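You operate a simulated robot arm through the tools that you are given. There is no shell and no other tool. Be economical: measure what you need, move in short steps, check, and stop when the job is done.

You are at the controls of a simulated two-armed robot. One attempt, no reset.

## Task
Crate both picture frames, press the divider to them and park the crate.
Fine: the crate is held steady with the other hand while the stiff divider slides; the frames stand in it; it is pushed to the park mark.

The check looks at the end state, three seconds after you hand in, the way a careful person would. Anything else that was tipped, shoved, dropped, spilled or broken makes it a failure.

## Robot
Two 7-joint arms with two-finger grippers on one trunk, on a base that drives. Base frame: it is fixed to the floor where the robot stands at the start and does not move with it; the origin is under the middle of the robot, x ahead of it, y to its left, z up. Lengths are in mm, angles in rad, forces in N, time in s.
The left shoulder is at the start at [129, 175, 948], the right one opposite. With the tool pointing down near the work surface each hand reaches from about 100 to 940 mm from the robot's upright axis, wherever it stands, measured 20 degrees to its own side. Places, roughly: crate [1100, 100, 700]; crate divider board [1200, 100, 800]; park mark on the packing table [1000, 400, 700]. Payload 2.94 kg a hand.
The tool frame of a hand sits at the grasp point between the pads (the TCP): z along the fingers, y along the line on which they close. The tips reach 30 mm beyond it. The gripper opens to 138 mm. The gripper's body begins 109 mm behind the TCP.
Orientation is that of the tool frame in the base frame, as a unit quaternion [x, y, z, w]. With the fingers straight down and closing along the base's y, the tool's x points along the base's -x, its y along +y and its z along -z.

## Interface
- The arms move only by the tool servo_tool. It takes "left_deltas", "right_deltas" or both (then of equal length, played together; a hand with none holds still); each is one flat list of numbers, 7 for each row, row after row: the shift along the base's x, y, z in units of 20 mm (1.0 is 20 mm), then the turn, a rotation vector about the base's x, y, z in units of 4 degrees (1.0 is 4 degrees), then the gripper command, from -1 (shut) to 1 (fully open), values between in proportion. In form: [x, y, z, ax, ay, az, claw, x, y, z, ax, ay, az, claw, ...]. A call has 1 to 8 rows; each row shifts and turns the commanded pose from where the row before left it. A call with a number of a shift or a turn outside -1 to 1 is refused whole. A row lasts 0.2 s, in which the tool goes at most 50 mm and 0.15 rad; a call with a longer step from one row to the next is refused whole, and so is a gripper value outside its range. A pose out of reach is approached as far as the arm can. The call stops where the force on the tool passes 70 N (or 10 N more than at its start, if that is more) or the arm is blocked; 0.2 s more then pass. Each finger halts on what it meets, pressing with about 24 N; the grip force reading is that of the motor and also rises with nothing between the fingers. The clock runs only during rows and for 0.2 s after the last one: add rows that do not move to give the fingers time. The reply holds the time, the measured pose of the TCP, the force on the tool along the base axes, the opening and the grip force, in the units named above and with some noise, with the torque about the TCP (base axes, N m) and any sound that the robot's microphone picked up, and new pictures: "views" is both (left out), scene, wrist or none (wrist: the cameras of the hands that moved).
- Cameras (640 x 400 px; columns grow to the right, rows downward): "scene" is now at [294, 9.1, 1407.5]; the picture's right is [0.12, -0.99, 0.00], its down [-0.79, -0.09, -0.61] and it looks along [0.60, 0.07, -0.80] (base axes); focal length 248 px, centre (320, 200). "left" rides on the left gripper at [71, -19, -146] in its tool frame; the picture's right is [0.26, 0.97, 0.00], its down [-0.85, 0.23, -0.48] and it looks along [-0.46, 0.12, 0.88] (tool axes); focal length 280 px, centre (320, 200). "right" rides on the right gripper at [71, 19, -146] in its tool frame; the picture's right is [-0.26, 0.96, 0.00], its down [-0.85, -0.23, -0.48] and it looks along [-0.46, -0.13, 0.88] (tool axes); focal length 280 px, centre (320, 200). There is no depth. A picture from a camera that has moved, and an enlarged one, comes with that camera's place and axes in the base frame and with its lens.
- slide_trunk(by): slides the trunk up (or, below 0, down) by that many mm; the arms and the scene camera ride with it, the base frame stays. It gives what a move gives, with no picture.
- steer(legs): drives the robot by 1 to 6 legs, each [ahead, turn to the left] in mm and rad, along the robot's own axes; the way and the turn of a leg run together, so that a leg with both is an arc; at most 1500 mm and 3.142 rad a leg. The arms and the cameras ride along, it lands a little off, and it stops where it bumps. It gives what a move gives, and a new picture of the scene camera.
- turn_head(pan, tilt): turns the head with the scene camera to pan (to the left, within 2.094 rad either way) and tilt (down, from -0.506 to 1.204), counted from straight ahead of the robot. It gives what a move gives, and a new picture of the scene camera.
- enlarge(camera, box): a new picture of the part [left, top, right, bottom] of that camera's present view, enlarged. It takes no simulated time.
- finish_job(): hands the job in; it is judged then, once.

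Work in short steps. Places have to be worked out from the pictures, the camera data and where the tool is seen: move nearer, look again, correct. Check each grasp and each placing, and mend what went wrong. You have 120 turns and 260 pictures in all, those below and enlarged ones among them. Open the grippers and draw the arms clear of the work before you hand the job in, unless the task says otherwise; then end with one line.

The tools are called by a JSON object that holds its "fn" and its "kwargs". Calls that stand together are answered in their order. servo_tool: Moves the arms, as the interface text tells. Its arguments: {"type":"object","properties":{"left_deltas":{"type":"array","items":{"type":"number"}},"right_deltas":{"type":"array","items":{"type":"number"}},"views":{"type":"string","enum":["both","scene","wrist","none"]}},"required":[]} The other tools are called the same way: slide_trunk (by) slides the trunk up or down; steer (legs) drives the base; turn_head (pan, tilt) turns the head that bears the scene camera; enlarge (camera, box) takes an enlarged picture of a part of a camera's view; finish_job () hands the job in.

At the start:

```text
t: 0.0
left_ee_pos: [632.5, 315.1, 1147.0]
left_tcp_rot: [-0.001, 1.0, 0.0, -0.001]
left_wrist_force: [0.0, -0.3, 0.6]
left_moment: [-0.02, -0.03, 0.0]
left_finger_gap: 138.1
left_gripper_force: 0.1
right_ee_pos: [576.6, -124.8, 1160.5]
right_tcp_rot: [-0.001, 1.0, 0.001, -0.001]
right_wrist_force: [0.2, -0.1, 0.5]
right_moment: [0.02, 0.02, -0.01]
right_finger_gap: 137.7
right_gripper_force: 0.1
trunk travel left (down, up): [-125.0, 609.0]
robot x, y, heading: [-0.1, 2.3, 0.0]
head pan, tilt: [0.119, 0.92]
```

scene: 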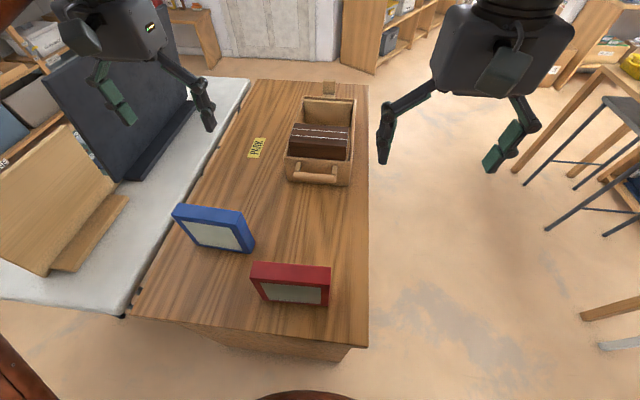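
right: 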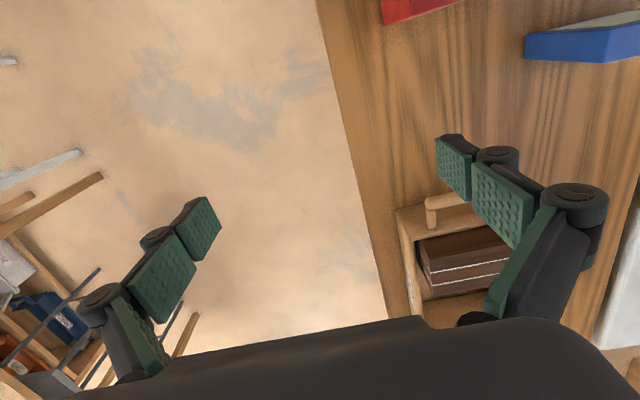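
left: 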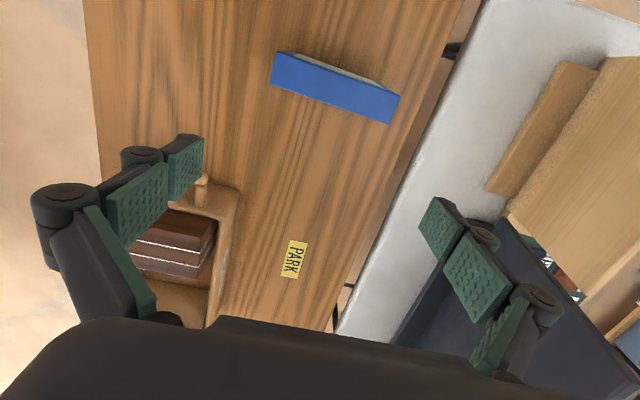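

I see the crate with a brown divider block, the blue and red frames, and the park mark. I take closer pictures first.

{"fn": "enlarge", "kwargs": {"camera": "scene", "box": [230, 70, 390, 200]}}

{"fn": "enlarge", "kwargs": {"camera": "scene", "box": [130, 180, 370, 360]}}

```text
3.08 times, centred on (310, 135) of scene
camera zoom: at [294.0, 9.1, 1407.5], right [0.12, -0.99, 0.0], down [-0.79, -0.09, -0.61], along [0.6, 0.07, -0.8], focal length 762 px, centre (351, 400)
```

zoom: 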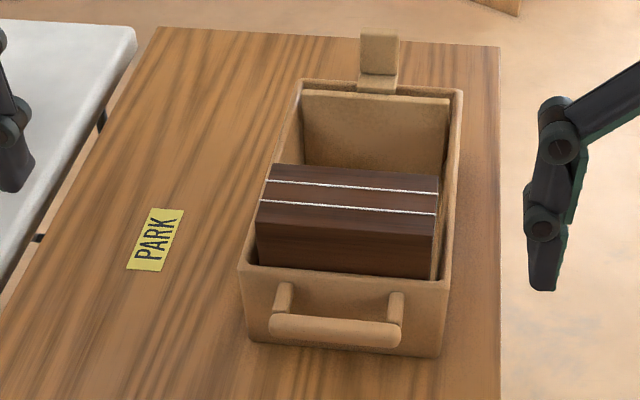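

```text
2.22 times, centred on (250, 270) of scene
camera zoom: at [294.0, 9.1, 1407.5], right [0.12, -0.99, 0.0], down [-0.79, -0.09, -0.61], along [0.6, 0.07, -0.8], focal length 551 px, centre (476, 44)
```

zoom: 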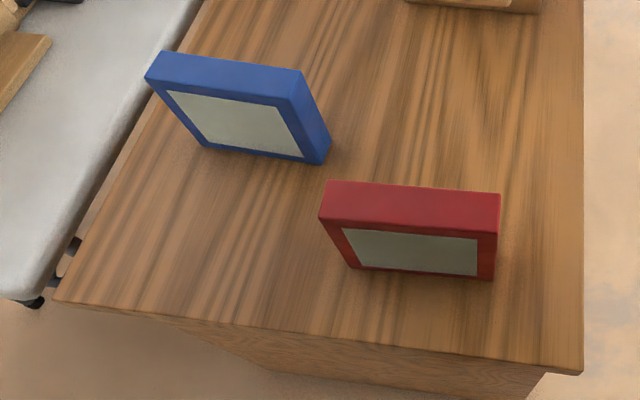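

The table spans about x 382–1600, y -95–500 at z≈730; the crate is at x≈876–1248, y≈-27–196. Its divider tab is at the far end, out of reach from here, so I drive to the free right side of the table and face it.

{"fn": "steer", "kwargs": {"legs": [[0, -1.571], [480, 0], [0, 1.571], [850, 0], [0, 1.571]]}}

```text
t: 6.9
left_ee_pos: [344.6, -1031.1, 1134.3]
left_tcp_rot: [0.669, 0.738, -0.061, -0.063]
left_wrist_force: [-3.7, 7.1, 1.5]
left_moment: [-1.01, -0.61, 0.17]
left_finger_gap: 137.8
left_gripper_force: 0.0
right_ee_pos: [-149.4, -933.3, 1214.5]
right_tcp_rot: [0.701, 0.709, 0.027, 0.07]
right_wrist_force: [1.3, -1.9, -1.8]
right_moment: [0.19, 0.15, 0.01]
right_finger_gap: 137.8
right_gripper_force: 0.1
trunk travel left (down, up): [-125.0, 609.0]
robot x, y, heading: [8.7, -478.5, -1.553]
head pan, tilt: [0.119, 0.92]
stopped in leg 3: the robot was blocked; the commanded pose is now the measured one
camera scene: at [22.4, -907.8, 1388.6], right [-0.99, -0.13, -0.01], down [-0.11, 0.84, -0.53], along [0.08, -0.52, -0.85], focal length 248 px, centre (320, 200)
```

scene: 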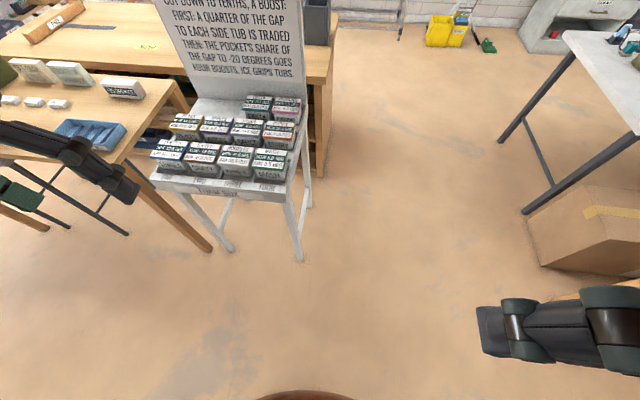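

The turn was blocked early; something may be touching the left arm. I look with the left camera and back with the head.

{"fn": "enlarge", "kwargs": {"camera": "left", "box": [0, 0, 640, 400]}}

{"fn": "turn_head", "kwargs": {"pan": 1.0, "tilt": 0.6}}

```text
1.00 times, centred on (320, 200) of left (not enlarged: the box is as wide or as high as the picture)
camera zoom: at [343.4, -960.1, 1281.4], right [0.92, 0.35, -0.16], down [0.39, -0.82, 0.42], along [0.01, -0.45, -0.89], focal length 280 px, centre (320, 200)
```

zoom: 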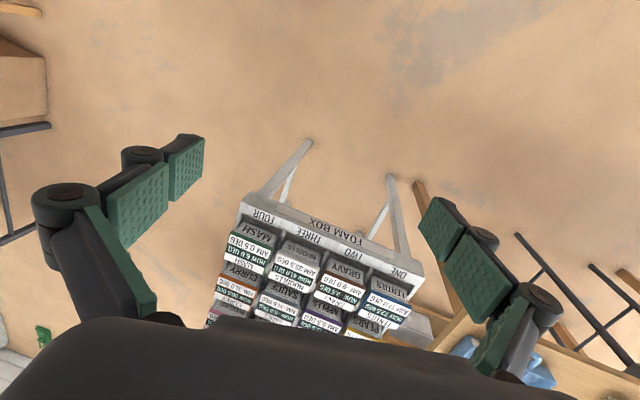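

```text
t: 8.1
left_ee_pos: [344.5, -1021.7, 1144.7]
left_tcp_rot: [0.664, 0.746, -0.043, -0.042]
left_wrist_force: [-1.0, 0.0, -0.8]
left_moment: [-0.04, 0.0, 0.02]
left_finger_gap: 138.1
left_gripper_force: 0.0
right_ee_pos: [-136.9, -922.3, 1224.0]
right_tcp_rot: [0.711, 0.698, -0.002, 0.086]
right_wrist_force: [-0.2, 0.1, -0.6]
right_moment: [-0.02, -0.06, -0.02]
right_finger_gap: 137.8
right_gripper_force: 0.0
trunk travel left (down, up): [-125.0, 609.0]
robot x, y, heading: [4.9, -480.1, -1.559]
head pan, tilt: [1.0, 0.6]
camera scene: at [86.7, -835.4, 1424.4], right [-0.53, -0.85, -0.05], down [-0.48, 0.35, -0.8], along [0.7, -0.4, -0.59], focal length 248 px, centre (320, 200)
```

scene: 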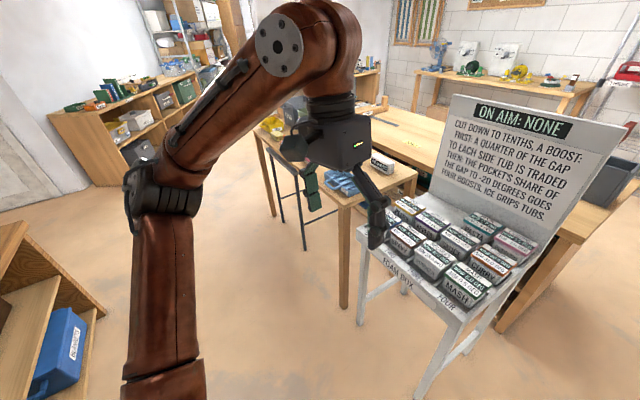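

The right hand is displaced (442 ahead rather than 576), so the right arm met something on that side. I look there.

{"fn": "turn_head", "kwargs": {"pan": -0.7, "tilt": 0.6}}

{"fn": "enlarge", "kwargs": {"camera": "right", "box": [0, 0, 640, 400]}}

```text
t: 9.8
left_ee_pos: [341.8, -991.3, 1185.5]
left_tcp_rot: [0.678, 0.732, -0.068, -0.006]
left_wrist_force: [-0.4, -0.7, 1.0]
left_moment: [0.1, -0.01, 0.02]
left_finger_gap: 137.9
left_gripper_force: 0.0
right_ee_pos: [-132.3, -910.8, 1236.1]
right_tcp_rot: [0.704, 0.703, -0.01, 0.101]
right_wrist_force: [0.2, -0.4, 0.1]
right_moment: [0.08, -0.01, 0.01]
right_finger_gap: 137.9
right_gripper_force: 0.0
trunk travel left (down, up): [-125.0, 609.0]
robot x, y, heading: [5.0, -477.3, -1.562]
head pan, tilt: [-0.7, 0.6]
camera scene: at [-45.8, -780.0, 1431.8], right [-0.77, 0.63, 0.01], down [0.36, 0.44, -0.82], along [-0.52, -0.63, -0.57], focal length 248 px, centre (320, 200)
```

scene: 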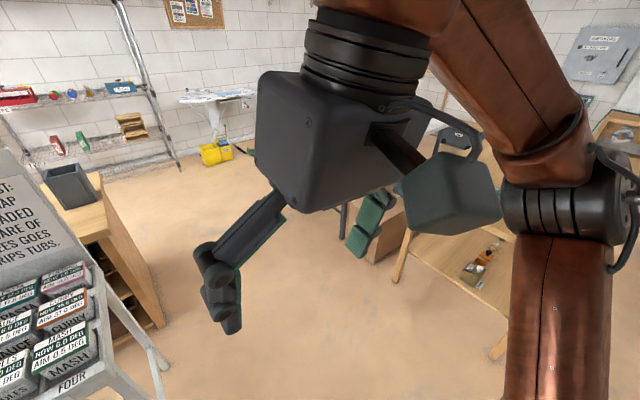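

```text
1.00 times, centred on (320, 200) of right (not enlarged: the box is as wide or as high as the picture)
camera zoom: at [-131.9, -819.1, 1369.7], right [0.95, -0.25, 0.16], down [-0.3, -0.77, 0.57], along [-0.02, -0.59, -0.81], focal length 280 px, centre (320, 200)
```

zoom: 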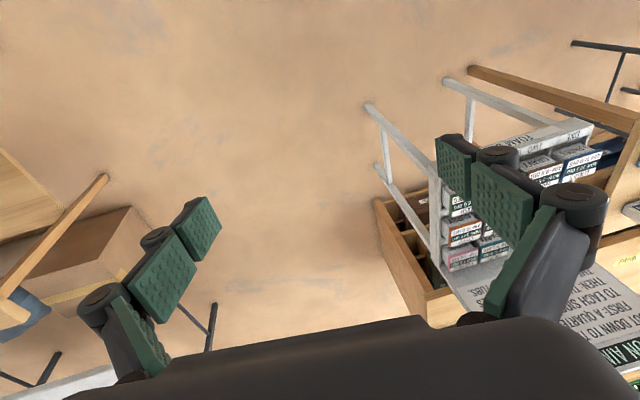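

Nothing seems to touch the hands now, but the arms are still drifting. I hold still a moment to read again.

{"fn": "servo_tool", "kwargs": {"left_deltas": [0, 0, 0, 0, 0, 0, 1, 0, 0, 0, 0, 0, 0, 1], "right_deltas": [0, 0, 0, 0, 0, 0, 1, 0, 0, 0, 0, 0, 0, 1], "views": "none"}}

{"fn": "turn_head", "kwargs": {"pan": 0, "tilt": 1.2}}

```text
t: 10.4
left_ee_pos: [341.5, -987.1, 1189.1]
left_tcp_rot: [0.679, 0.731, -0.07, -0.003]
left_wrist_force: [-0.1, -1.0, -1.6]
left_moment: [0.1, 0.0, 0.0]
left_finger_gap: 137.8
left_gripper_force: 0.1
right_ee_pos: [-133.1, -904.8, 1236.9]
right_tcp_rot: [0.705, 0.702, -0.011, 0.101]
right_wrist_force: [0.0, -1.0, -0.8]
right_moment: [0.09, 0.04, 0.01]
right_finger_gap: 137.9
right_gripper_force: 0.2
trunk travel left (down, up): [-125.0, 609.0]
robot x, y, heading: [6.7, -478.5, -1.551]
head pan, tilt: [-0.7, 0.6]
```

```text
t: 11.4
left_ee_pos: [341.4, -983.5, 1190.5]
left_tcp_rot: [0.679, 0.731, -0.071, -0.001]
left_wrist_force: [-0.5, -0.2, 0.6]
left_moment: [-0.01, 0.0, 0.02]
left_finger_gap: 138.1
left_gripper_force: 0.1
right_ee_pos: [-134.3, -901.6, 1238.4]
right_tcp_rot: [0.703, 0.703, -0.012, 0.105]
right_wrist_force: [0.5, 0.5, 0.1]
right_moment: [-0.01, -0.01, -0.03]
right_finger_gap: 138.0
right_gripper_force: 0.2
trunk travel left (down, up): [-125.0, 609.0]
robot x, y, heading: [8.5, -481.8, -1.558]
head pan, tilt: [0.0, 1.201]
camera scene: at [10.7, -755.8, 1389.2], right [-1.0, -0.01, 0.0], down [-0.01, 0.93, -0.36], along [0.01, -0.36, -0.93], focal length 248 px, centre (320, 200)
```

scene: 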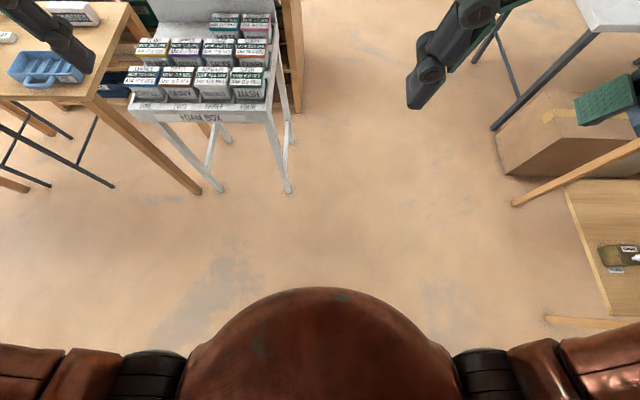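

Floor ahead is free. I look behind on both sides for what blocked the turn.

{"fn": "turn_head", "kwargs": {"pan": 2.05, "tilt": 0.7}}

{"fn": "turn_head", "kwargs": {"pan": -1.9, "tilt": 0.8}}

```text
t: 13.4
left_ee_pos: [341.0, -982.9, 1189.0]
left_tcp_rot: [0.68, 0.73, -0.071, -0.002]
left_wrist_force: [0.8, 0.5, 0.7]
left_moment: [0.02, -0.01, 0.01]
left_finger_gap: 137.9
left_gripper_force: 0.0
right_ee_pos: [-133.7, -900.4, 1238.3]
right_tcp_rot: [0.703, 0.703, -0.013, 0.105]
right_wrist_force: [-1.2, -1.3, -0.1]
right_moment: [0.02, 0.0, 0.01]
right_finger_gap: 138.0
right_gripper_force: 0.1
trunk travel left (down, up): [-125.0, 609.0]
robot x, y, heading: [9.3, -477.3, -1.555]
head pan, tilt: [2.051, 0.7]
camera scene: at [84.7, -659.7, 1425.1], right [0.47, -0.88, 0.0], down [-0.57, -0.31, -0.76], along [0.67, 0.36, -0.64], focal length 248 px, centre (320, 200)
```

scene: 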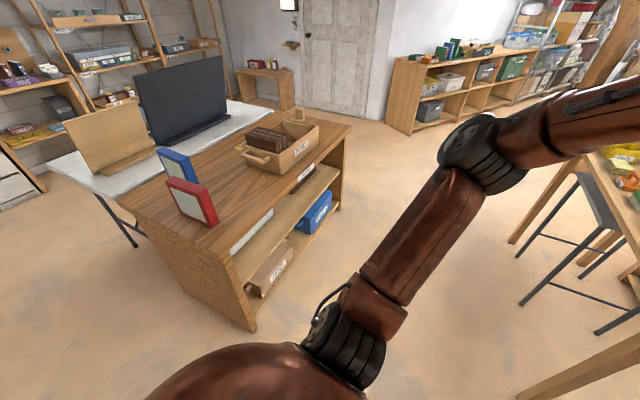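

```text
t: 16.6
left_ee_pos: [341.0, -984.1, 1190.5]
left_tcp_rot: [0.68, 0.73, -0.071, -0.002]
left_wrist_force: [0.3, 0.5, -0.6]
left_moment: [-0.01, 0.0, -0.03]
left_finger_gap: 138.1
left_gripper_force: 0.0
right_ee_pos: [-133.2, -901.1, 1239.4]
right_tcp_rot: [0.703, 0.703, -0.013, 0.104]
right_wrist_force: [-0.4, 0.0, 0.7]
right_moment: [0.0, -0.01, 0.01]
right_finger_gap: 138.0
right_gripper_force: 0.2
trunk travel left (down, up): [-125.0, 609.0]
robot x, y, heading: [1.8, -475.8, -1.557]
head pan, tilt: [-1.901, 0.799]
camera scene: at [-66.8, -675.0, 1416.9], right [0.31, 0.95, 0.0], down [0.68, -0.22, -0.7], along [-0.66, 0.22, -0.72], focal length 248 px, centre (320, 200)
```

scene: 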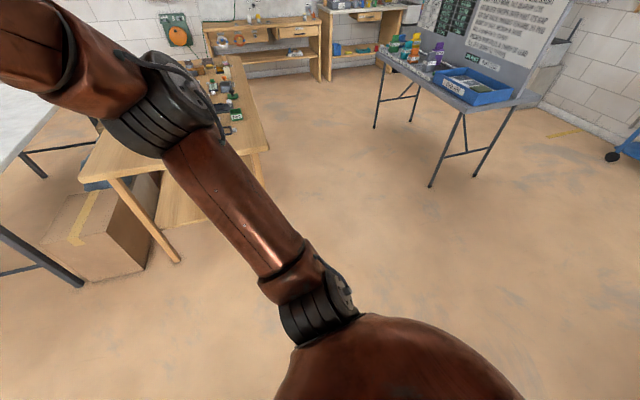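

I see no obstacle near; the body seems to have swayed on braking. I retry the turn in a small piece.

{"fn": "steer", "kwargs": {"legs": [[0, 0.4]]}}

```text
t: 18.3
left_ee_pos: [515.1, -809.7, 1189.6]
left_tcp_rot: [0.516, 0.853, -0.072, 0.012]
left_wrist_force: [-0.3, 0.7, 4.4]
left_moment: [-0.05, 0.0, -0.03]
left_finger_gap: 138.1
left_gripper_force: 0.4
right_ee_pos: [46.0, -923.1, 1239.4]
right_tcp_rot: [0.547, 0.831, 0.008, 0.105]
right_wrist_force: [2.2, -0.4, -0.5]
right_moment: [0.07, 0.17, 0.0]
right_finger_gap: 137.9
right_gripper_force: 0.1
trunk travel left (down, up): [-125.0, 609.0]
robot x, y, heading: [7.4, -477.8, -1.146]
head pan, tilt: [-1.901, 0.799]
camera scene: at [18.4, -687.9, 1417.0], right [-0.09, 1.0, 0.0], down [0.71, 0.07, -0.7], along [-0.7, -0.06, -0.72], focal length 248 px, centre (320, 200)
```

scene: 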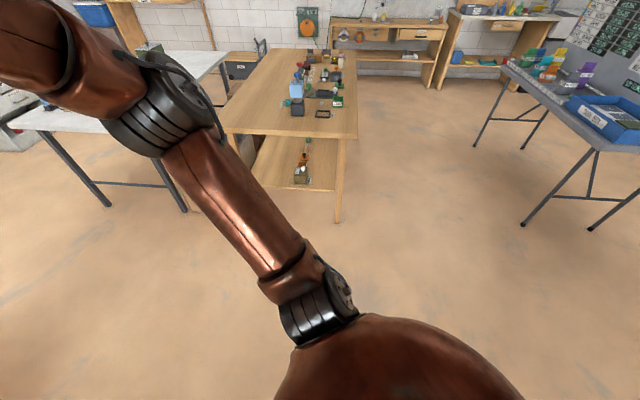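

The turn works. I finish it in gentle pieces and drive partway alongside the table, head forward.

{"fn": "turn_head", "kwargs": {"pan": 0.5, "tilt": 0.7}}

{"fn": "steer", "kwargs": {"legs": [[0, 0.6], [0, 0.55]]}}

{"fn": "steer", "kwargs": {"legs": [[300, 0]]}}

```text
t: 20.5
left_ee_pos: [513.5, -810.6, 1190.3]
left_tcp_rot: [0.517, 0.853, -0.071, 0.012]
left_wrist_force: [0.4, 0.1, 0.0]
left_moment: [0.01, -0.04, 0.0]
left_finger_gap: 138.3
left_gripper_force: 0.0
right_ee_pos: [45.2, -922.7, 1239.8]
right_tcp_rot: [0.547, 0.83, 0.008, 0.106]
right_wrist_force: [-0.1, -0.2, -0.2]
right_moment: [0.03, 0.01, -0.01]
right_finger_gap: 138.3
right_gripper_force: 0.1
trunk travel left (down, up): [-125.0, 609.0]
robot x, y, heading: [4.5, -482.5, -1.152]
head pan, tilt: [0.499, 0.7]
camera scene: at [164.5, -732.1, 1425.1], right [-0.61, -0.8, 0.0], down [-0.51, 0.39, -0.76], along [0.61, -0.46, -0.64], focal length 248 px, centre (320, 200)
```

scene: 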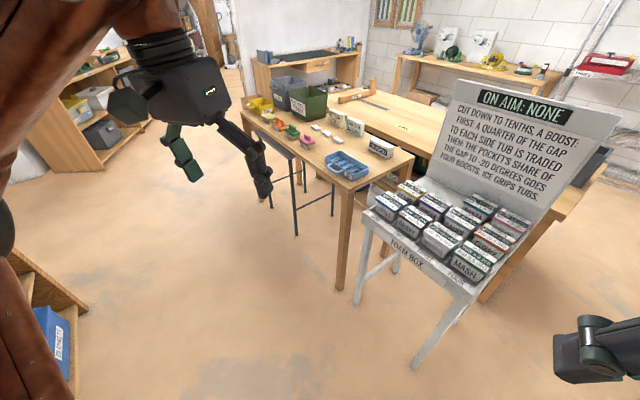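

```text
t: 24.1
left_ee_pos: [515.9, -148.1, 1190.6]
left_tcp_rot: [-0.033, 0.997, -0.054, 0.048]
left_wrist_force: [-0.1, -0.8, -0.2]
left_moment: [0.04, 0.02, 0.0]
left_finger_gap: 137.8
left_gripper_force: 0.0
right_ee_pos: [429.3, -623.1, 1239.7]
right_tcp_rot: [0.004, 0.995, 0.063, 0.084]
right_wrist_force: [-0.5, 0.2, 0.5]
right_moment: [-0.12, 0.04, 0.0]
right_finger_gap: 137.9
right_gripper_force: 0.0
trunk travel left (down, up): [-125.0, 609.0]
robot x, y, heading: [3.5, -480.5, 0.007]
head pan, tilt: [0.499, 0.7]
camera scene: at [301.7, -435.8, 1425.1], right [0.48, -0.88, 0.0], down [-0.56, -0.31, -0.76], along [0.67, 0.37, -0.64], focal length 248 px, centre (320, 200)
```

scene: 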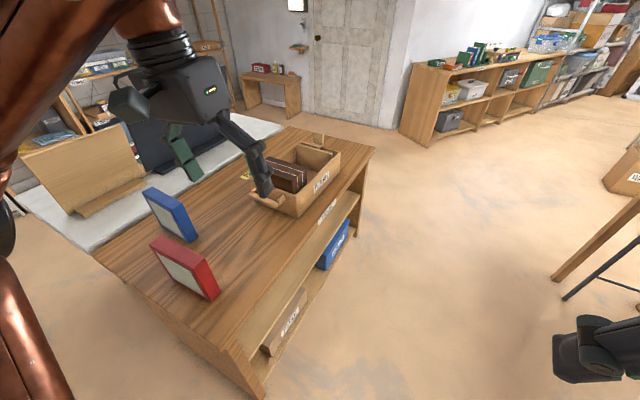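

```text
t: 26.1
left_ee_pos: [802.9, -144.6, 1192.9]
left_tcp_rot: [-0.036, 0.997, -0.055, 0.051]
left_wrist_force: [-0.8, -0.2, 1.5]
left_moment: [-0.02, -0.15, 0.03]
left_finger_gap: 138.0
left_gripper_force: 0.0
right_ee_pos: [713.1, -619.2, 1243.1]
right_tcp_rot: [0.001, 0.994, 0.065, 0.088]
right_wrist_force: [-1.7, 0.6, 0.8]
right_moment: [-0.06, -0.18, -0.03]
right_finger_gap: 137.8
right_gripper_force: 0.1
trunk travel left (down, up): [-125.0, 609.0]
robot x, y, heading: [300.3, -477.6, 0.007]
head pan, tilt: [0.499, 0.7]
camera scene: at [589.6, -433.5, 1427.0], right [0.49, -0.87, 0.0], down [-0.56, -0.31, -0.77], along [0.67, 0.37, -0.64], focal length 248 px, centre (320, 200)
```

scene: 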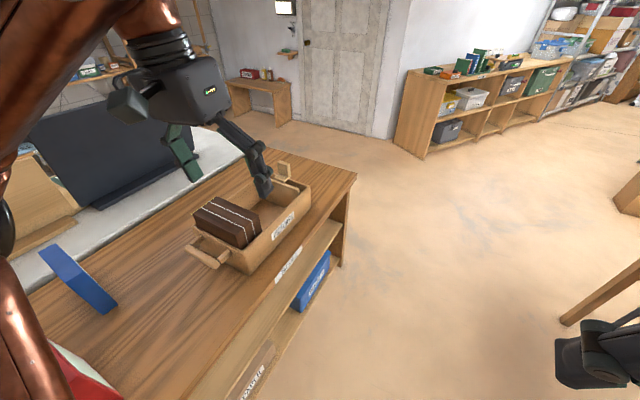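

Driving is fine in gentle legs. I continue to x≈900 and turn to face the table.

{"fn": "steer", "kwargs": {"legs": [[300, 0], [300, 0]]}}

{"fn": "steer", "kwargs": {"legs": [[0, 0.55], [0, 0.5], [0, 0.51]]}}

{"fn": "turn_head", "kwargs": {"pan": 0.2, "tilt": 0.9}}

```text
t: 29.8
left_ee_pos: [1400.4, -146.7, 1193.3]
left_tcp_rot: [-0.033, 0.997, -0.056, 0.05]
left_wrist_force: [-1.7, -0.2, 2.4]
left_moment: [0.0, -0.17, 0.01]
left_finger_gap: 138.0
left_gripper_force: 0.0
right_ee_pos: [1304.5, -620.1, 1245.6]
right_tcp_rot: [0.004, 0.994, 0.065, 0.091]
right_wrist_force: [-1.6, 1.0, 1.3]
right_moment: [-0.03, -0.18, 0.01]
right_finger_gap: 138.1
right_gripper_force: 0.1
trunk travel left (down, up): [-125.0, 609.0]
robot x, y, heading: [899.0, -474.8, 0.0]
head pan, tilt: [0.499, 0.7]
camera scene: at [1186.8, -433.2, 1427.1], right [0.48, -0.88, 0.0], down [-0.56, -0.31, -0.77], along [0.67, 0.37, -0.64], focal length 248 px, centre (320, 200)
```

scene: 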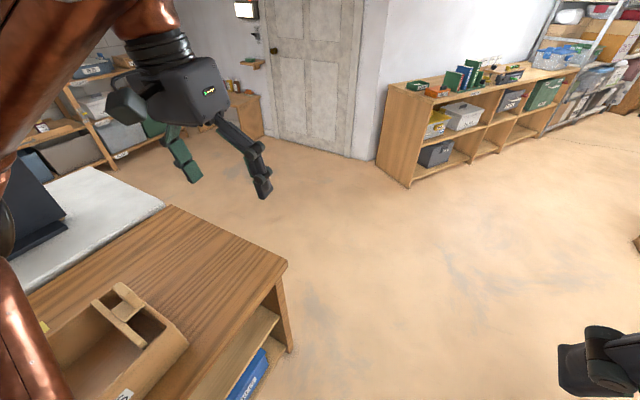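

```text
t: 34.5
left_ee_pos: [578.1, 38.8, 1189.5]
left_tcp_rot: [0.723, -0.687, 0.008, -0.074]
left_wrist_force: [-0.6, 0.6, 0.2]
left_moment: [0.02, 0.07, 0.01]
left_finger_gap: 138.1
left_gripper_force: 0.1
right_ee_pos: [1049.5, -65.1, 1242.2]
right_tcp_rot: [-0.695, 0.711, 0.106, 0.018]
right_wrist_force: [-0.7, 1.0, 0.5]
right_moment: [-0.05, -0.07, 0.01]
right_finger_gap: 137.9
right_gripper_force: 0.2
trunk travel left (down, up): [-125.0, 609.0]
robot x, y, heading: [898.5, -474.1, 1.556]
head pan, tilt: [0.499, 0.7]
camera scene: at [860.2, -178.5, 1425.1], right [0.88, 0.47, 0.0], down [0.3, -0.57, -0.76], along [-0.36, 0.68, -0.65], focal length 248 px, centre (320, 200)
```

scene: 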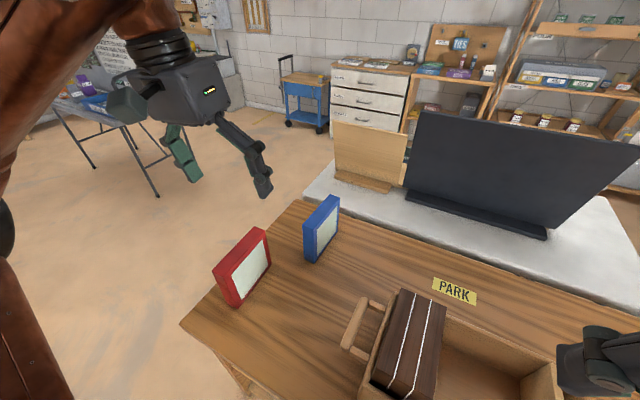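

```text
t: 35.3
left_ee_pos: [579.8, 38.3, 1189.8]
left_tcp_rot: [0.723, -0.686, 0.008, -0.074]
left_wrist_force: [-0.6, -0.2, -0.5]
left_moment: [0.03, -0.01, -0.01]
left_finger_gap: 138.0
left_gripper_force: 0.0
right_ee_pos: [1051.0, -65.3, 1241.9]
right_tcp_rot: [-0.695, 0.711, 0.106, 0.018]
right_wrist_force: [-0.2, 0.3, -0.3]
right_moment: [0.02, 0.0, 0.0]
right_finger_gap: 138.2
right_gripper_force: 0.1
trunk travel left (down, up): [-125.0, 609.0]
robot x, y, heading: [898.2, -478.4, 1.556]
head pan, tilt: [0.201, 0.901]
camera scene: at [887.1, -179.7, 1408.9], right [0.98, 0.19, 0.0], down [0.15, -0.77, -0.62], along [-0.12, 0.61, -0.78], focal length 248 px, centre (320, 200)
```

scene: 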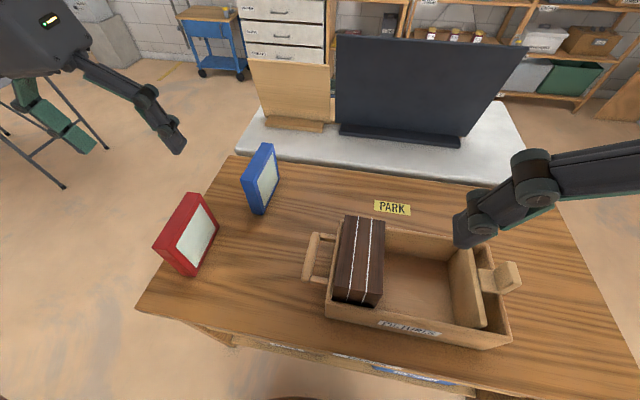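

Good view of everything. I enlarge the crate and the frames to measure.

{"fn": "enlarge", "kwargs": {"camera": "scene", "box": [290, 190, 530, 360]}}

{"fn": "enlarge", "kwargs": {"camera": "scene", "box": [140, 130, 300, 290]}}

```text
2.35 times, centred on (410, 275) of scene
camera zoom: at [887.1, -179.7, 1408.9], right [0.98, 0.19, 0.0], down [0.15, -0.77, -0.62], along [-0.12, 0.61, -0.78], focal length 583 px, centre (108, 24)
```

zoom: 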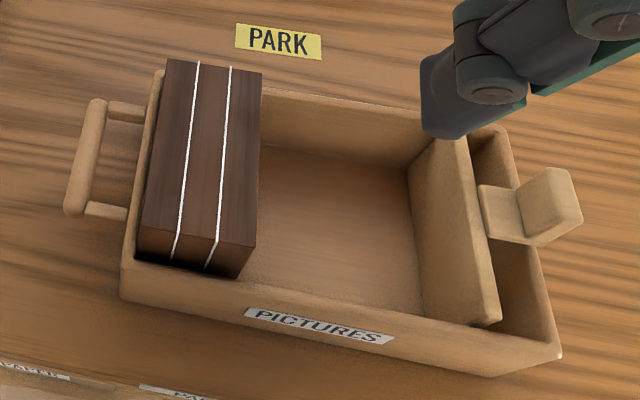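

```text
2.50 times, centred on (220, 210) of scene
camera zoom: at [887.1, -179.7, 1408.9], right [0.98, 0.19, 0.0], down [0.15, -0.77, -0.62], along [-0.12, 0.61, -0.78], focal length 620 px, centre (570, 175)
```

zoom: 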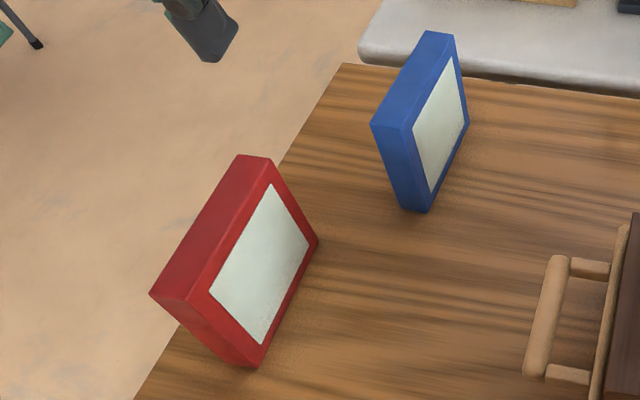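

Estimates: table z≈735; red frame centre ≈(470,97), ~40 thick, top ≈889; dark stack ends at x≈975, divider face at x≈1177. I level both hands, bring the left one above the red frame and the right one aside.

{"fn": "servo_tool", "kwargs": {"left_deltas": [-0.69, 0.37, -1, -0.17, 0.21, -0.09, 1, -0.69, 0.37, -1, -0.17, 0.21, -0.09, 1, -0.69, 0.37, -1, -0.17, 0.21, -0.09, 1, -0.69, 0.37, -1, -0.17, 0.21, -0.09, 1, -0.69, 0.37, -1, -0.17, 0.21, -0.09, 1, -0.69, 0.37, -1, -0.17, 0.21, -0.09, 1, -0.69, 0.37, -1, -0.17, 0.21, -0.09, 1, -0.69, 0.37, -1, -0.17, 0.21, -0.09, 1], "right_deltas": [1, 0, 0, -0.31, -0.22, 0.04, 1, 1, 0, 0, -0.31, -0.22, 0.04, 1, 1, 0, 0, -0.31, -0.22, 0.04, 1, 1, 0, 0, -0.31, -0.22, 0.04, 1, 1, 0, 0, -0.31, -0.22, 0.04, 1, 1, 0, 0, -0.31, -0.22, 0.04, 1, 1, 0, 0, -0.31, -0.22, 0.04, 1, 1, 0, 0, -0.31, -0.22, 0.04, 1], "views": "both"}}

```text
t: 37.1
left_ee_pos: [476.0, 103.6, 1019.9]
left_tcp_rot: [0.708, -0.706, -0.001, 0.002]
left_wrist_force: [0.4, -1.2, -0.3]
left_moment: [0.01, 0.0, -0.02]
left_finger_gap: 138.0
left_gripper_force: 0.1
left hand out of reach, approached as far as the arm can: row 1
right_ee_pos: [1151.1, -32.7, 1139.8]
right_tcp_rot: [-0.707, 0.707, 0.003, -0.001]
right_wrist_force: [-0.6, -0.2, -0.8]
right_moment: [-0.03, 0.01, -0.01]
right_finger_gap: 138.0
right_gripper_force: 0.1
right hand out of reach, approached as far as the arm can: row 1, 2, 3, 4, 5, 6, 7, 8
trunk travel left (down, up): [-125.0, 609.0]
robot x, y, heading: [900.0, -473.7, 1.552]
head pan, tilt: [0.201, 0.901]
camera scene: at [887.4, -179.0, 1408.7], right [0.98, 0.19, 0.0], down [0.15, -0.77, -0.62], along [-0.11, 0.61, -0.78], focal length 248 px, centre (320, 200)
camera right: at [1132.3, -106.2, 1285.3], right [-0.96, 0.26, 0.01], down [0.23, 0.85, 0.48], along [0.12, 0.46, -0.88], focal length 280 px, centre (320, 200)
camera left: at [494.1, 35.0, 1165.9], right [-0.96, -0.26, 0.0], down [-0.23, 0.85, 0.48], along [-0.13, 0.46, -0.88], focal length 280 px, centre (320, 200)
```

scene: 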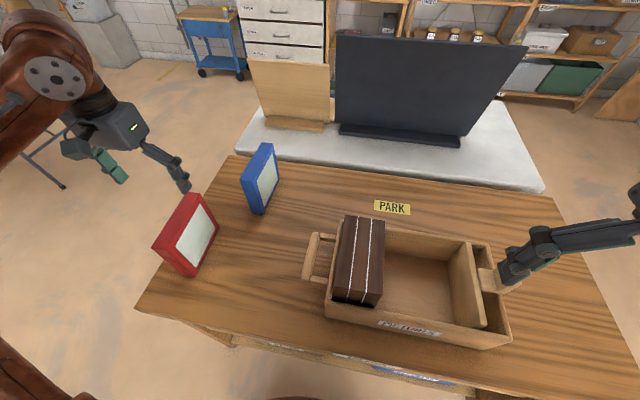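
right: 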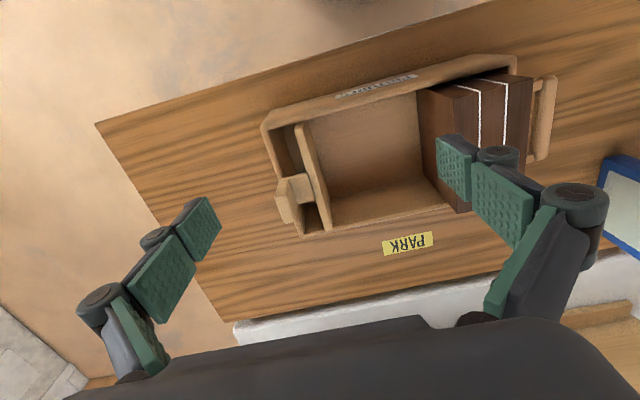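
left: 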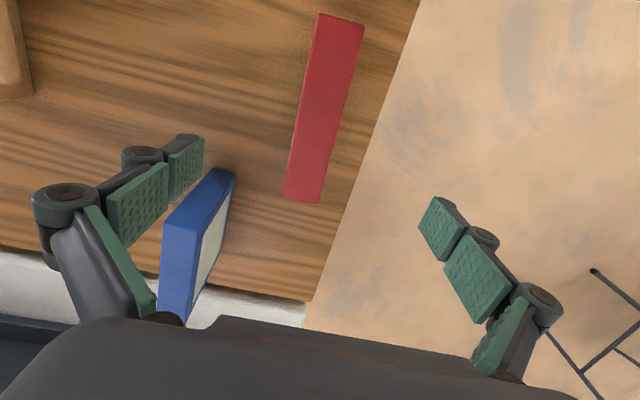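

Left camera puts the red top at centre ≈(476,97), yaw ≈+3°. I lower the left hand astride it.

{"fn": "servo_tool", "kwargs": {"left_deltas": [0, -0.1, -0.9, 0, 0, 0.2, 1, 0, -0.1, -0.9, 0, 0, 0.2, 1, 0, -0.1, -0.9, 0, 0, 0.2, 1, 0, 0, -0.9, 0, 0, 0.2, 1, 0, 0, -0.9, 0, 0, 0, 1, 0, 0, -0.9, 0, 0, 0, 1, 0, 0, -0.9, 0, 0, 0, 1, 0, 0, -0.9, 0, 0, 0, 1], "views": "both"}}

```text
t: 38.9
left_ee_pos: [475.1, 98.2, 876.2]
left_tcp_rot: [0.727, -0.686, -0.001, 0.001]
left_wrist_force: [0.4, 0.0, -0.4]
left_moment: [-0.04, -0.01, 0.01]
left_finger_gap: 138.0
left_gripper_force: 0.0
right_ee_pos: [1150.7, -34.1, 1140.4]
right_tcp_rot: [-0.706, 0.708, 0.003, 0.0]
right_wrist_force: [-0.5, -0.2, -0.2]
right_moment: [-0.04, 0.01, -0.01]
right_finger_gap: 138.0
right_gripper_force: 0.0
trunk travel left (down, up): [-125.0, 609.0]
robot x, y, heading: [895.4, -473.1, 1.556]
head pan, tilt: [0.201, 0.901]
camera scene: at [887.1, -179.5, 1408.8], right [0.98, 0.19, 0.0], down [0.15, -0.77, -0.62], along [-0.11, 0.61, -0.78], focal length 248 px, centre (320, 200)
camera left: at [497.7, 30.9, 1021.5], right [-0.95, -0.32, 0.0], down [-0.28, 0.83, 0.48], along [-0.15, 0.45, -0.88], focal length 280 px, centre (320, 200)
```

scene: 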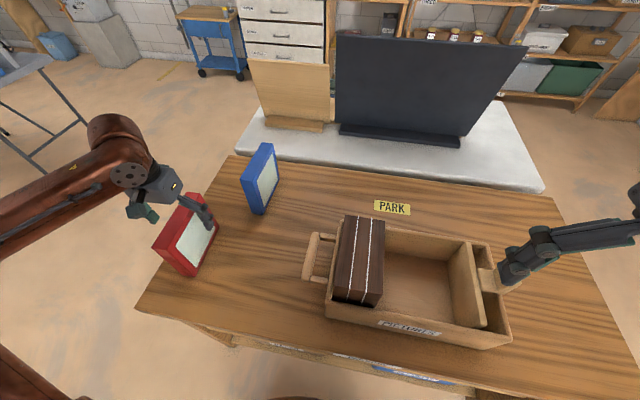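
left: 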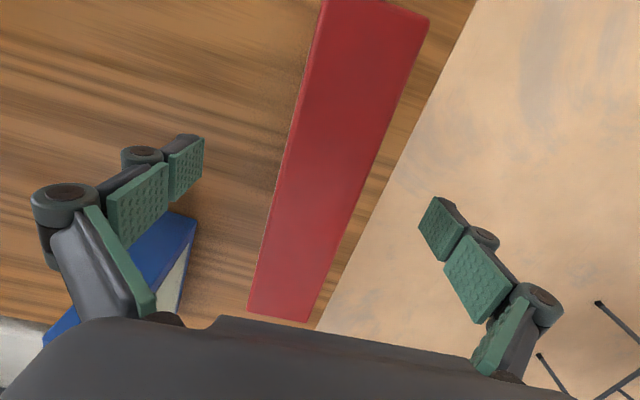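

The fingers straddle the red frame well. I close.

{"fn": "servo_tool", "kwargs": {"left_deltas": [0.15, 0, -0.2, 0, 0, 0, 1, 0, 0, 0, 0, 0, 0, -1, 0, 0, 0, 0, 0, 0, -1, 0, 0, 0, 0, 0, 0, -1, 0, 0, 0, 0, 0, 0, -1, 0, 0, 0, 0, 0, 0, -1, 0, 0, 0, 0, 0, 0, -1, 0, 0, 0, 0, 0, 0, -1], "views": "wrist"}}

```text
t: 40.7
left_ee_pos: [478.5, 98.3, 873.0]
left_tcp_rot: [0.727, -0.687, -0.002, 0.001]
left_wrist_force: [-0.2, 0.7, 0.3]
left_moment: [-0.01, -0.07, -0.02]
left_finger_gap: 39.5
left_gripper_force: 23.9
right_ee_pos: [1148.6, -34.1, 1141.1]
right_tcp_rot: [-0.707, 0.708, 0.004, 0.0]
right_wrist_force: [-0.1, -1.3, 0.4]
right_moment: [0.0, -0.02, 0.0]
right_finger_gap: 137.9
right_gripper_force: 0.0
trunk travel left (down, up): [-125.0, 609.0]
robot x, y, heading: [901.9, -475.4, 1.556]
head pan, tilt: [0.201, 0.901]
camera left: at [501.0, 30.1, 1018.3], right [-0.95, -0.32, 0.0], down [-0.28, 0.83, 0.48], along [-0.15, 0.45, -0.88], focal length 280 px, centre (320, 200)
```

left: 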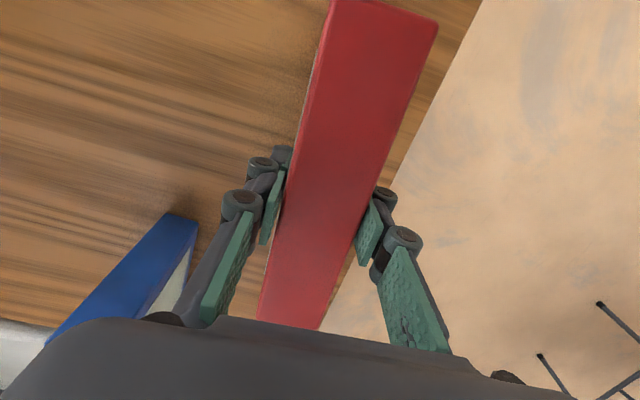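

Grasped (39.5 mm). I lift.

{"fn": "servo_tool", "kwargs": {"left_deltas": [0, 0, 1, 0, 0, 0, -1, 0, 0, 1, 0, 0, 0, -1, 0, 0, 1, 0, 0, 0, -1, 0, 0, 1, 0, 0, 0, -1, 0, 0, 1, 0, 0, 0, -1, 0, 0, 1, 0, 0, 0, -1, 0, 0, 1, 0, 0, 0, -1, 0, 0, 1, 0, 0, 0, -1], "right_deltas": [1, -0.5, 0, 0, 0, 0, 1, 1, -0.5, 0, 0, 0, 0, 1, 1, -0.5, 0, 0, 0, 0, 1, 1, -0.5, 0, 0, 0, 0, 1, 1, -0.5, 0, 0, 0, 0, 1, 0, -0.5, 0, 0, 0, 0, 1, 0, -0.5, 0, 0, 0, 0, 1, 0, -0.5, 0, 0, 0, 0, 1], "views": "scene"}}

```text
t: 42.5
left_ee_pos: [477.4, 97.7, 1032.6]
left_tcp_rot: [0.727, -0.687, -0.001, 0.001]
left_wrist_force: [0.5, 0.1, -3.1]
left_moment: [-0.02, -0.04, -0.04]
left_finger_gap: 39.3
left_gripper_force: 23.8
right_ee_pos: [1198.8, -84.6, 1079.8]
right_tcp_rot: [-0.707, 0.707, 0.004, 0.002]
right_wrist_force: [0.2, -0.6, 0.7]
right_moment: [0.0, 0.02, 0.05]
right_finger_gap: 137.9
right_gripper_force: 0.0
right hand out of reach, approached as far as the arm can: row 1, 2, 3, 4, 5, 6, 7, 8
trunk travel left (down, up): [-125.0, 609.0]
robot x, y, heading: [898.8, -477.0, 1.553]
head pan, tilt: [0.201, 0.901]
camera scene: at [887.6, -180.2, 1409.1], right [0.98, 0.18, 0.0], down [0.14, -0.77, -0.62], along [-0.12, 0.61, -0.78], focal length 248 px, centre (320, 200)
```

scene: 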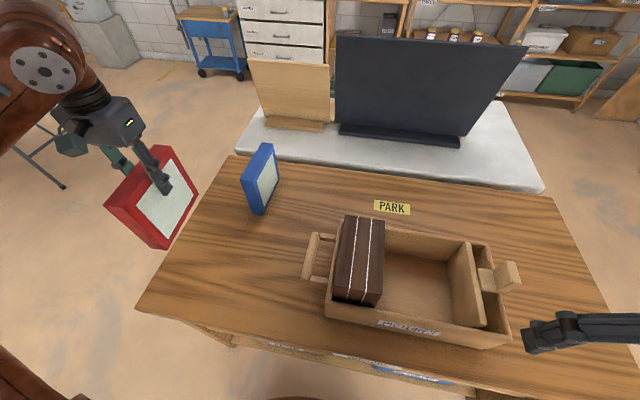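

Held firmly (3 N). I raise it further and carry it towards the crate.

{"fn": "servo_tool", "kwargs": {"left_deltas": [0.5, 0, 1, 0, 0, -0.2, -1, 1, 0, 1, 0, 0, -0.2, -1, 1, 0, 1, 0, 0, -0.2, -1, 1, 0, 1, 0, 0, -0.2, -1, 1, 0, 0, 0, 0, 0, -1, 1, 0, 0, 0, 0, 0, -1, 1, 0, 0, 0, 0, 0, -1, 1, 0, 0, 0, 0, 0, -1], "views": "none"}}

{"fn": "servo_tool", "kwargs": {"left_deltas": [1, 0, 0, 0, 0, 0, -1, 1, 0, 0, 0, 0, 0, -1, 1, 0, 0, 0, 0, 0, -1, 1, 0, 0, 0, 0, 0, -1, 1, 0, 0, 0, 0, 0, -1, 1, 0, 0, 0, 0, 0, -1, 1, 0, 0, 0, 0, 0, -1, 1, 0, 0, 0, 0, 0, -1], "views": "scene"}}

```text
t: 44.3
left_ee_pos: [627.8, 98.2, 1113.3]
left_tcp_rot: [-0.707, 0.708, 0.001, -0.002]
left_wrist_force: [0.3, 0.2, -3.4]
left_moment: [0.05, 0.01, -0.03]
left_finger_gap: 39.3
left_gripper_force: 24.0
right_ee_pos: [1198.6, -84.2, 1078.5]
right_tcp_rot: [-0.706, 0.709, 0.003, 0.0]
right_wrist_force: [0.5, 0.4, -0.5]
right_moment: [0.0, -0.01, 0.03]
right_finger_gap: 137.9
right_gripper_force: 0.1
trunk travel left (down, up): [-125.0, 609.0]
robot x, y, heading: [895.1, -474.4, 1.555]
head pan, tilt: [0.201, 0.901]
```

```text
t: 46.1
left_ee_pos: [789.2, 97.5, 1114.4]
left_tcp_rot: [-0.707, 0.707, 0.0, -0.002]
left_wrist_force: [-0.3, -0.6, -2.4]
left_moment: [0.0, 0.08, -0.04]
left_finger_gap: 39.7
left_gripper_force: 24.1
right_ee_pos: [1198.3, -81.8, 1078.5]
right_tcp_rot: [-0.706, 0.708, 0.003, -0.001]
right_wrist_force: [0.3, -0.5, -0.5]
right_moment: [0.01, 0.02, 0.01]
right_finger_gap: 138.0
right_gripper_force: 0.0
trunk travel left (down, up): [-125.0, 609.0]
robot x, y, heading: [900.7, -476.4, 1.558]
head pan, tilt: [0.201, 0.901]
camera scene: at [888.5, -179.3, 1408.8], right [0.98, 0.18, 0.0], down [0.14, -0.77, -0.62], along [-0.12, 0.61, -0.78], focal length 248 px, centre (320, 200)
```

scene: 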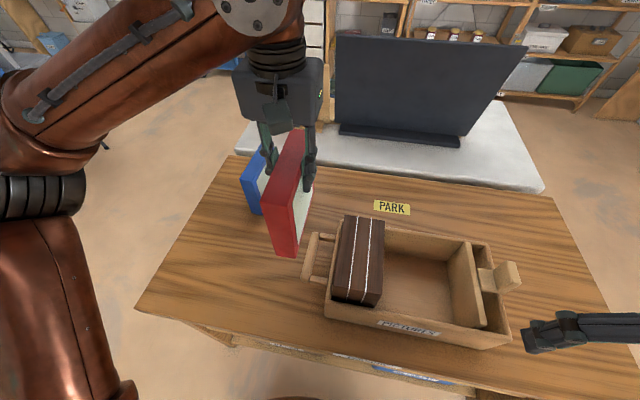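

Clear of everything (bottom ≈976). I continue over the crate gap.

{"fn": "servo_tool", "kwargs": {"left_deltas": [1, 0, 0, 0, 0, 0, -1, 1, 0, 0, 0, 0, 0, -1, 1, 0, 0, 0, 0, 0, -1, 1, 0, 0, 0, 0, 0, -1, 1, 0, 0, 0, 0, 0, -1, 1, 0, 0, 0, 0, 0, -1, 1, 0, 0, 0, 0, 0, -1, 1, 0, 0, 0, 0, 0, -1], "views": "none"}}

{"fn": "servo_tool", "kwargs": {"left_deltas": [1, -0.15, 0, 0, 0, 0, -1, 1, -0.15, 0, 0, 0, 0, -1, 1, -0.15, 0, 0, 0, 0, -1, 1, -0.15, 0, 0, 0, 0, -1, 0.5, 0, 0, 0, 0, 0, -1], "views": "both"}}

```text
t: 47.9
left_ee_pos: [950.2, 98.9, 1113.2]
left_tcp_rot: [-0.707, 0.707, 0.001, -0.001]
left_wrist_force: [0.8, 0.9, -2.7]
left_moment: [-0.01, -0.01, 0.0]
left_finger_gap: 39.6
left_gripper_force: 24.3
right_ee_pos: [1200.2, -83.8, 1077.4]
right_tcp_rot: [-0.706, 0.708, 0.003, 0.0]
right_wrist_force: [-0.8, 0.9, -0.1]
right_moment: [0.0, 0.02, 0.0]
right_finger_gap: 138.0
right_gripper_force: 0.0
trunk travel left (down, up): [-125.0, 609.0]
robot x, y, heading: [898.7, -474.2, 1.561]
head pan, tilt: [0.201, 0.901]
```

```text
t: 49.1
left_ee_pos: [1038.3, 86.4, 1113.6]
left_tcp_rot: [0.708, -0.706, -0.001, 0.001]
left_wrist_force: [0.7, -0.3, -2.9]
left_moment: [-0.01, 0.01, -0.01]
left_finger_gap: 39.6
left_gripper_force: 23.5
right_ee_pos: [1198.8, -83.0, 1078.1]
right_tcp_rot: [-0.706, 0.708, 0.004, -0.001]
right_wrist_force: [0.2, -0.5, 0.4]
right_moment: [0.03, -0.01, 0.01]
right_finger_gap: 138.1
right_gripper_force: 0.1
trunk travel left (down, up): [-125.0, 609.0]
robot x, y, heading: [899.0, -474.8, 1.558]
head pan, tilt: [0.201, 0.901]
camera scene: at [888.7, -179.3, 1408.9], right [0.98, 0.19, 0.0], down [0.14, -0.77, -0.62], along [-0.12, 0.61, -0.78], focal length 248 px, centre (320, 200)
camera left: at [1058.5, 17.4, 1258.4], right [-0.96, -0.26, 0.0], down [-0.23, 0.85, 0.48], along [-0.13, 0.46, -0.88], focal length 280 px, centre (320, 200)
```

scene: 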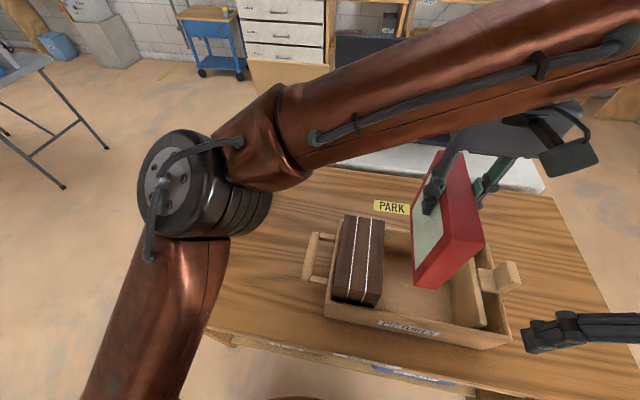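
left: 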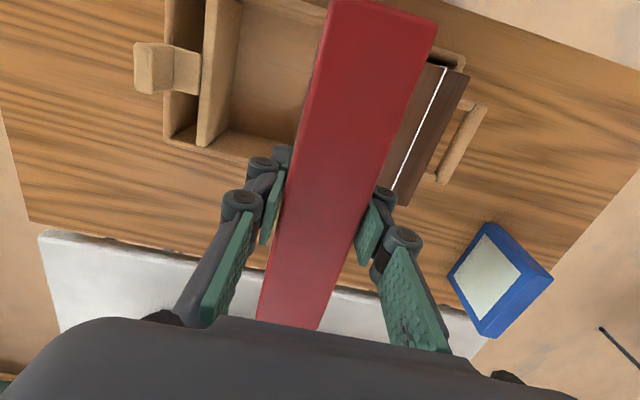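

I enlarge the left view to measure the crate's inner edges.

{"fn": "enlarge", "kwargs": {"camera": "left", "box": [120, 0, 500, 220]}}

{"fn": "enlarge", "kwargs": {"camera": "scene", "box": [310, 180, 540, 360]}}

```text
1.68 times, centred on (310, 110) of left
camera zoom: at [1058.5, 17.4, 1258.4], right [-0.96, -0.26, 0.0], down [-0.23, 0.85, 0.48], along [-0.13, 0.46, -0.88], focal length 472 px, centre (337, 352)
```

zoom: 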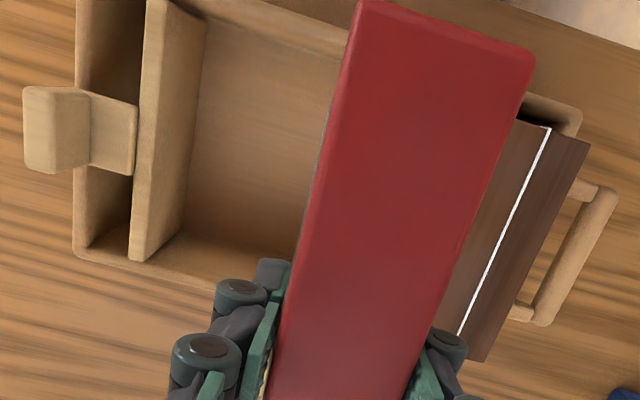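

```text
2.22 times, centred on (425, 270) of scene
camera zoom: at [888.7, -179.3, 1408.9], right [0.98, 0.19, 0.0], down [0.14, -0.77, -0.62], along [-0.12, 0.61, -0.78], focal length 551 px, centre (87, 44)
```

zoom: 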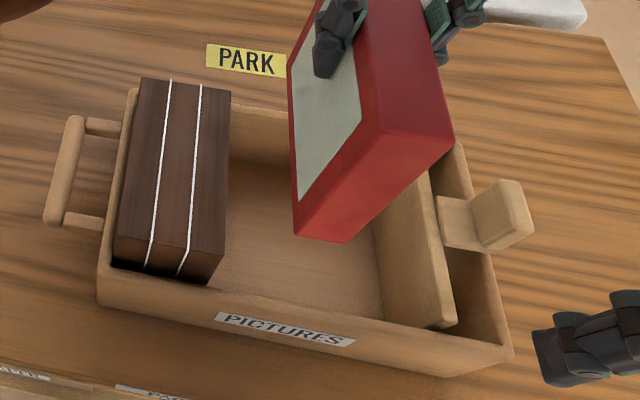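

Crate interior y≈-8..187, frame now y≈1..169; x is well between the dark stack and the divider. I shift +4 mm in y and lower into the crate.

{"fn": "servo_tool", "kwargs": {"left_deltas": [0, 0.2, -1, 0, 0, 0, -1, 0, 0, -1, 0, 0, 0, -1, 0, 0, -1, 0, 0, 0, -1, 0, 0, -1, 0, 0, 0, -1, 0, 0, -1, 0, 0, 0, -1, 0, 0, -1, 0, 0, 0, -1, 0, 0, -1, 0, 0, 0, -1], "views": "both"}}

```text
t: 50.7
left_ee_pos: [1039.1, 89.6, 971.8]
left_tcp_rot: [0.708, -0.706, 0.0, 0.002]
left_wrist_force: [-0.6, -0.2, -3.5]
left_moment: [0.01, -0.01, 0.03]
left_finger_gap: 39.7
left_gripper_force: 24.0
right_ee_pos: [1199.5, -82.6, 1077.9]
right_tcp_rot: [-0.706, 0.708, 0.003, 0.0]
right_wrist_force: [0.4, -0.2, 0.4]
right_moment: [0.01, -0.04, -0.07]
right_finger_gap: 138.0
right_gripper_force: 0.0
trunk travel left (down, up): [-125.0, 609.0]
robot x, y, heading: [902.6, -473.7, 1.555]
head pan, tilt: [0.201, 0.901]
camera scene: at [888.4, -178.7, 1408.7], right [0.98, 0.19, 0.0], down [0.14, -0.77, -0.62], along [-0.12, 0.61, -0.78], focal length 248 px, centre (320, 200)
camera left: at [1058.6, 20.4, 1116.7], right [-0.96, -0.26, 0.0], down [-0.23, 0.85, 0.48], along [-0.13, 0.46, -0.88], focal length 280 px, centre (320, 200)
```

scene: 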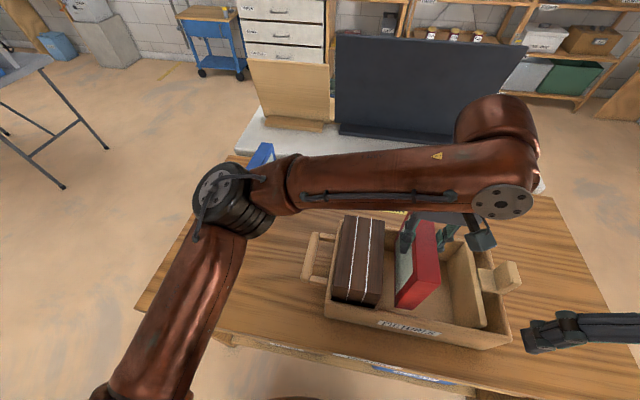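
left: 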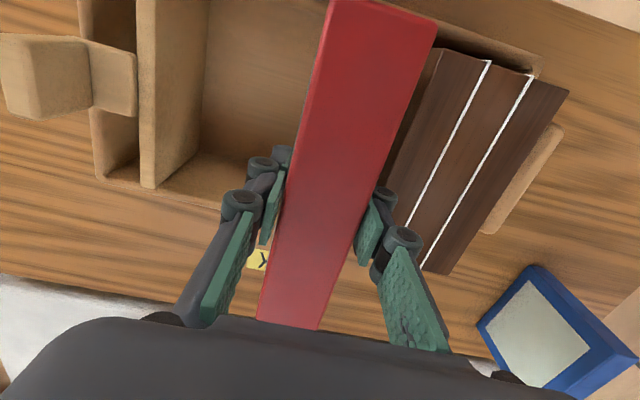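

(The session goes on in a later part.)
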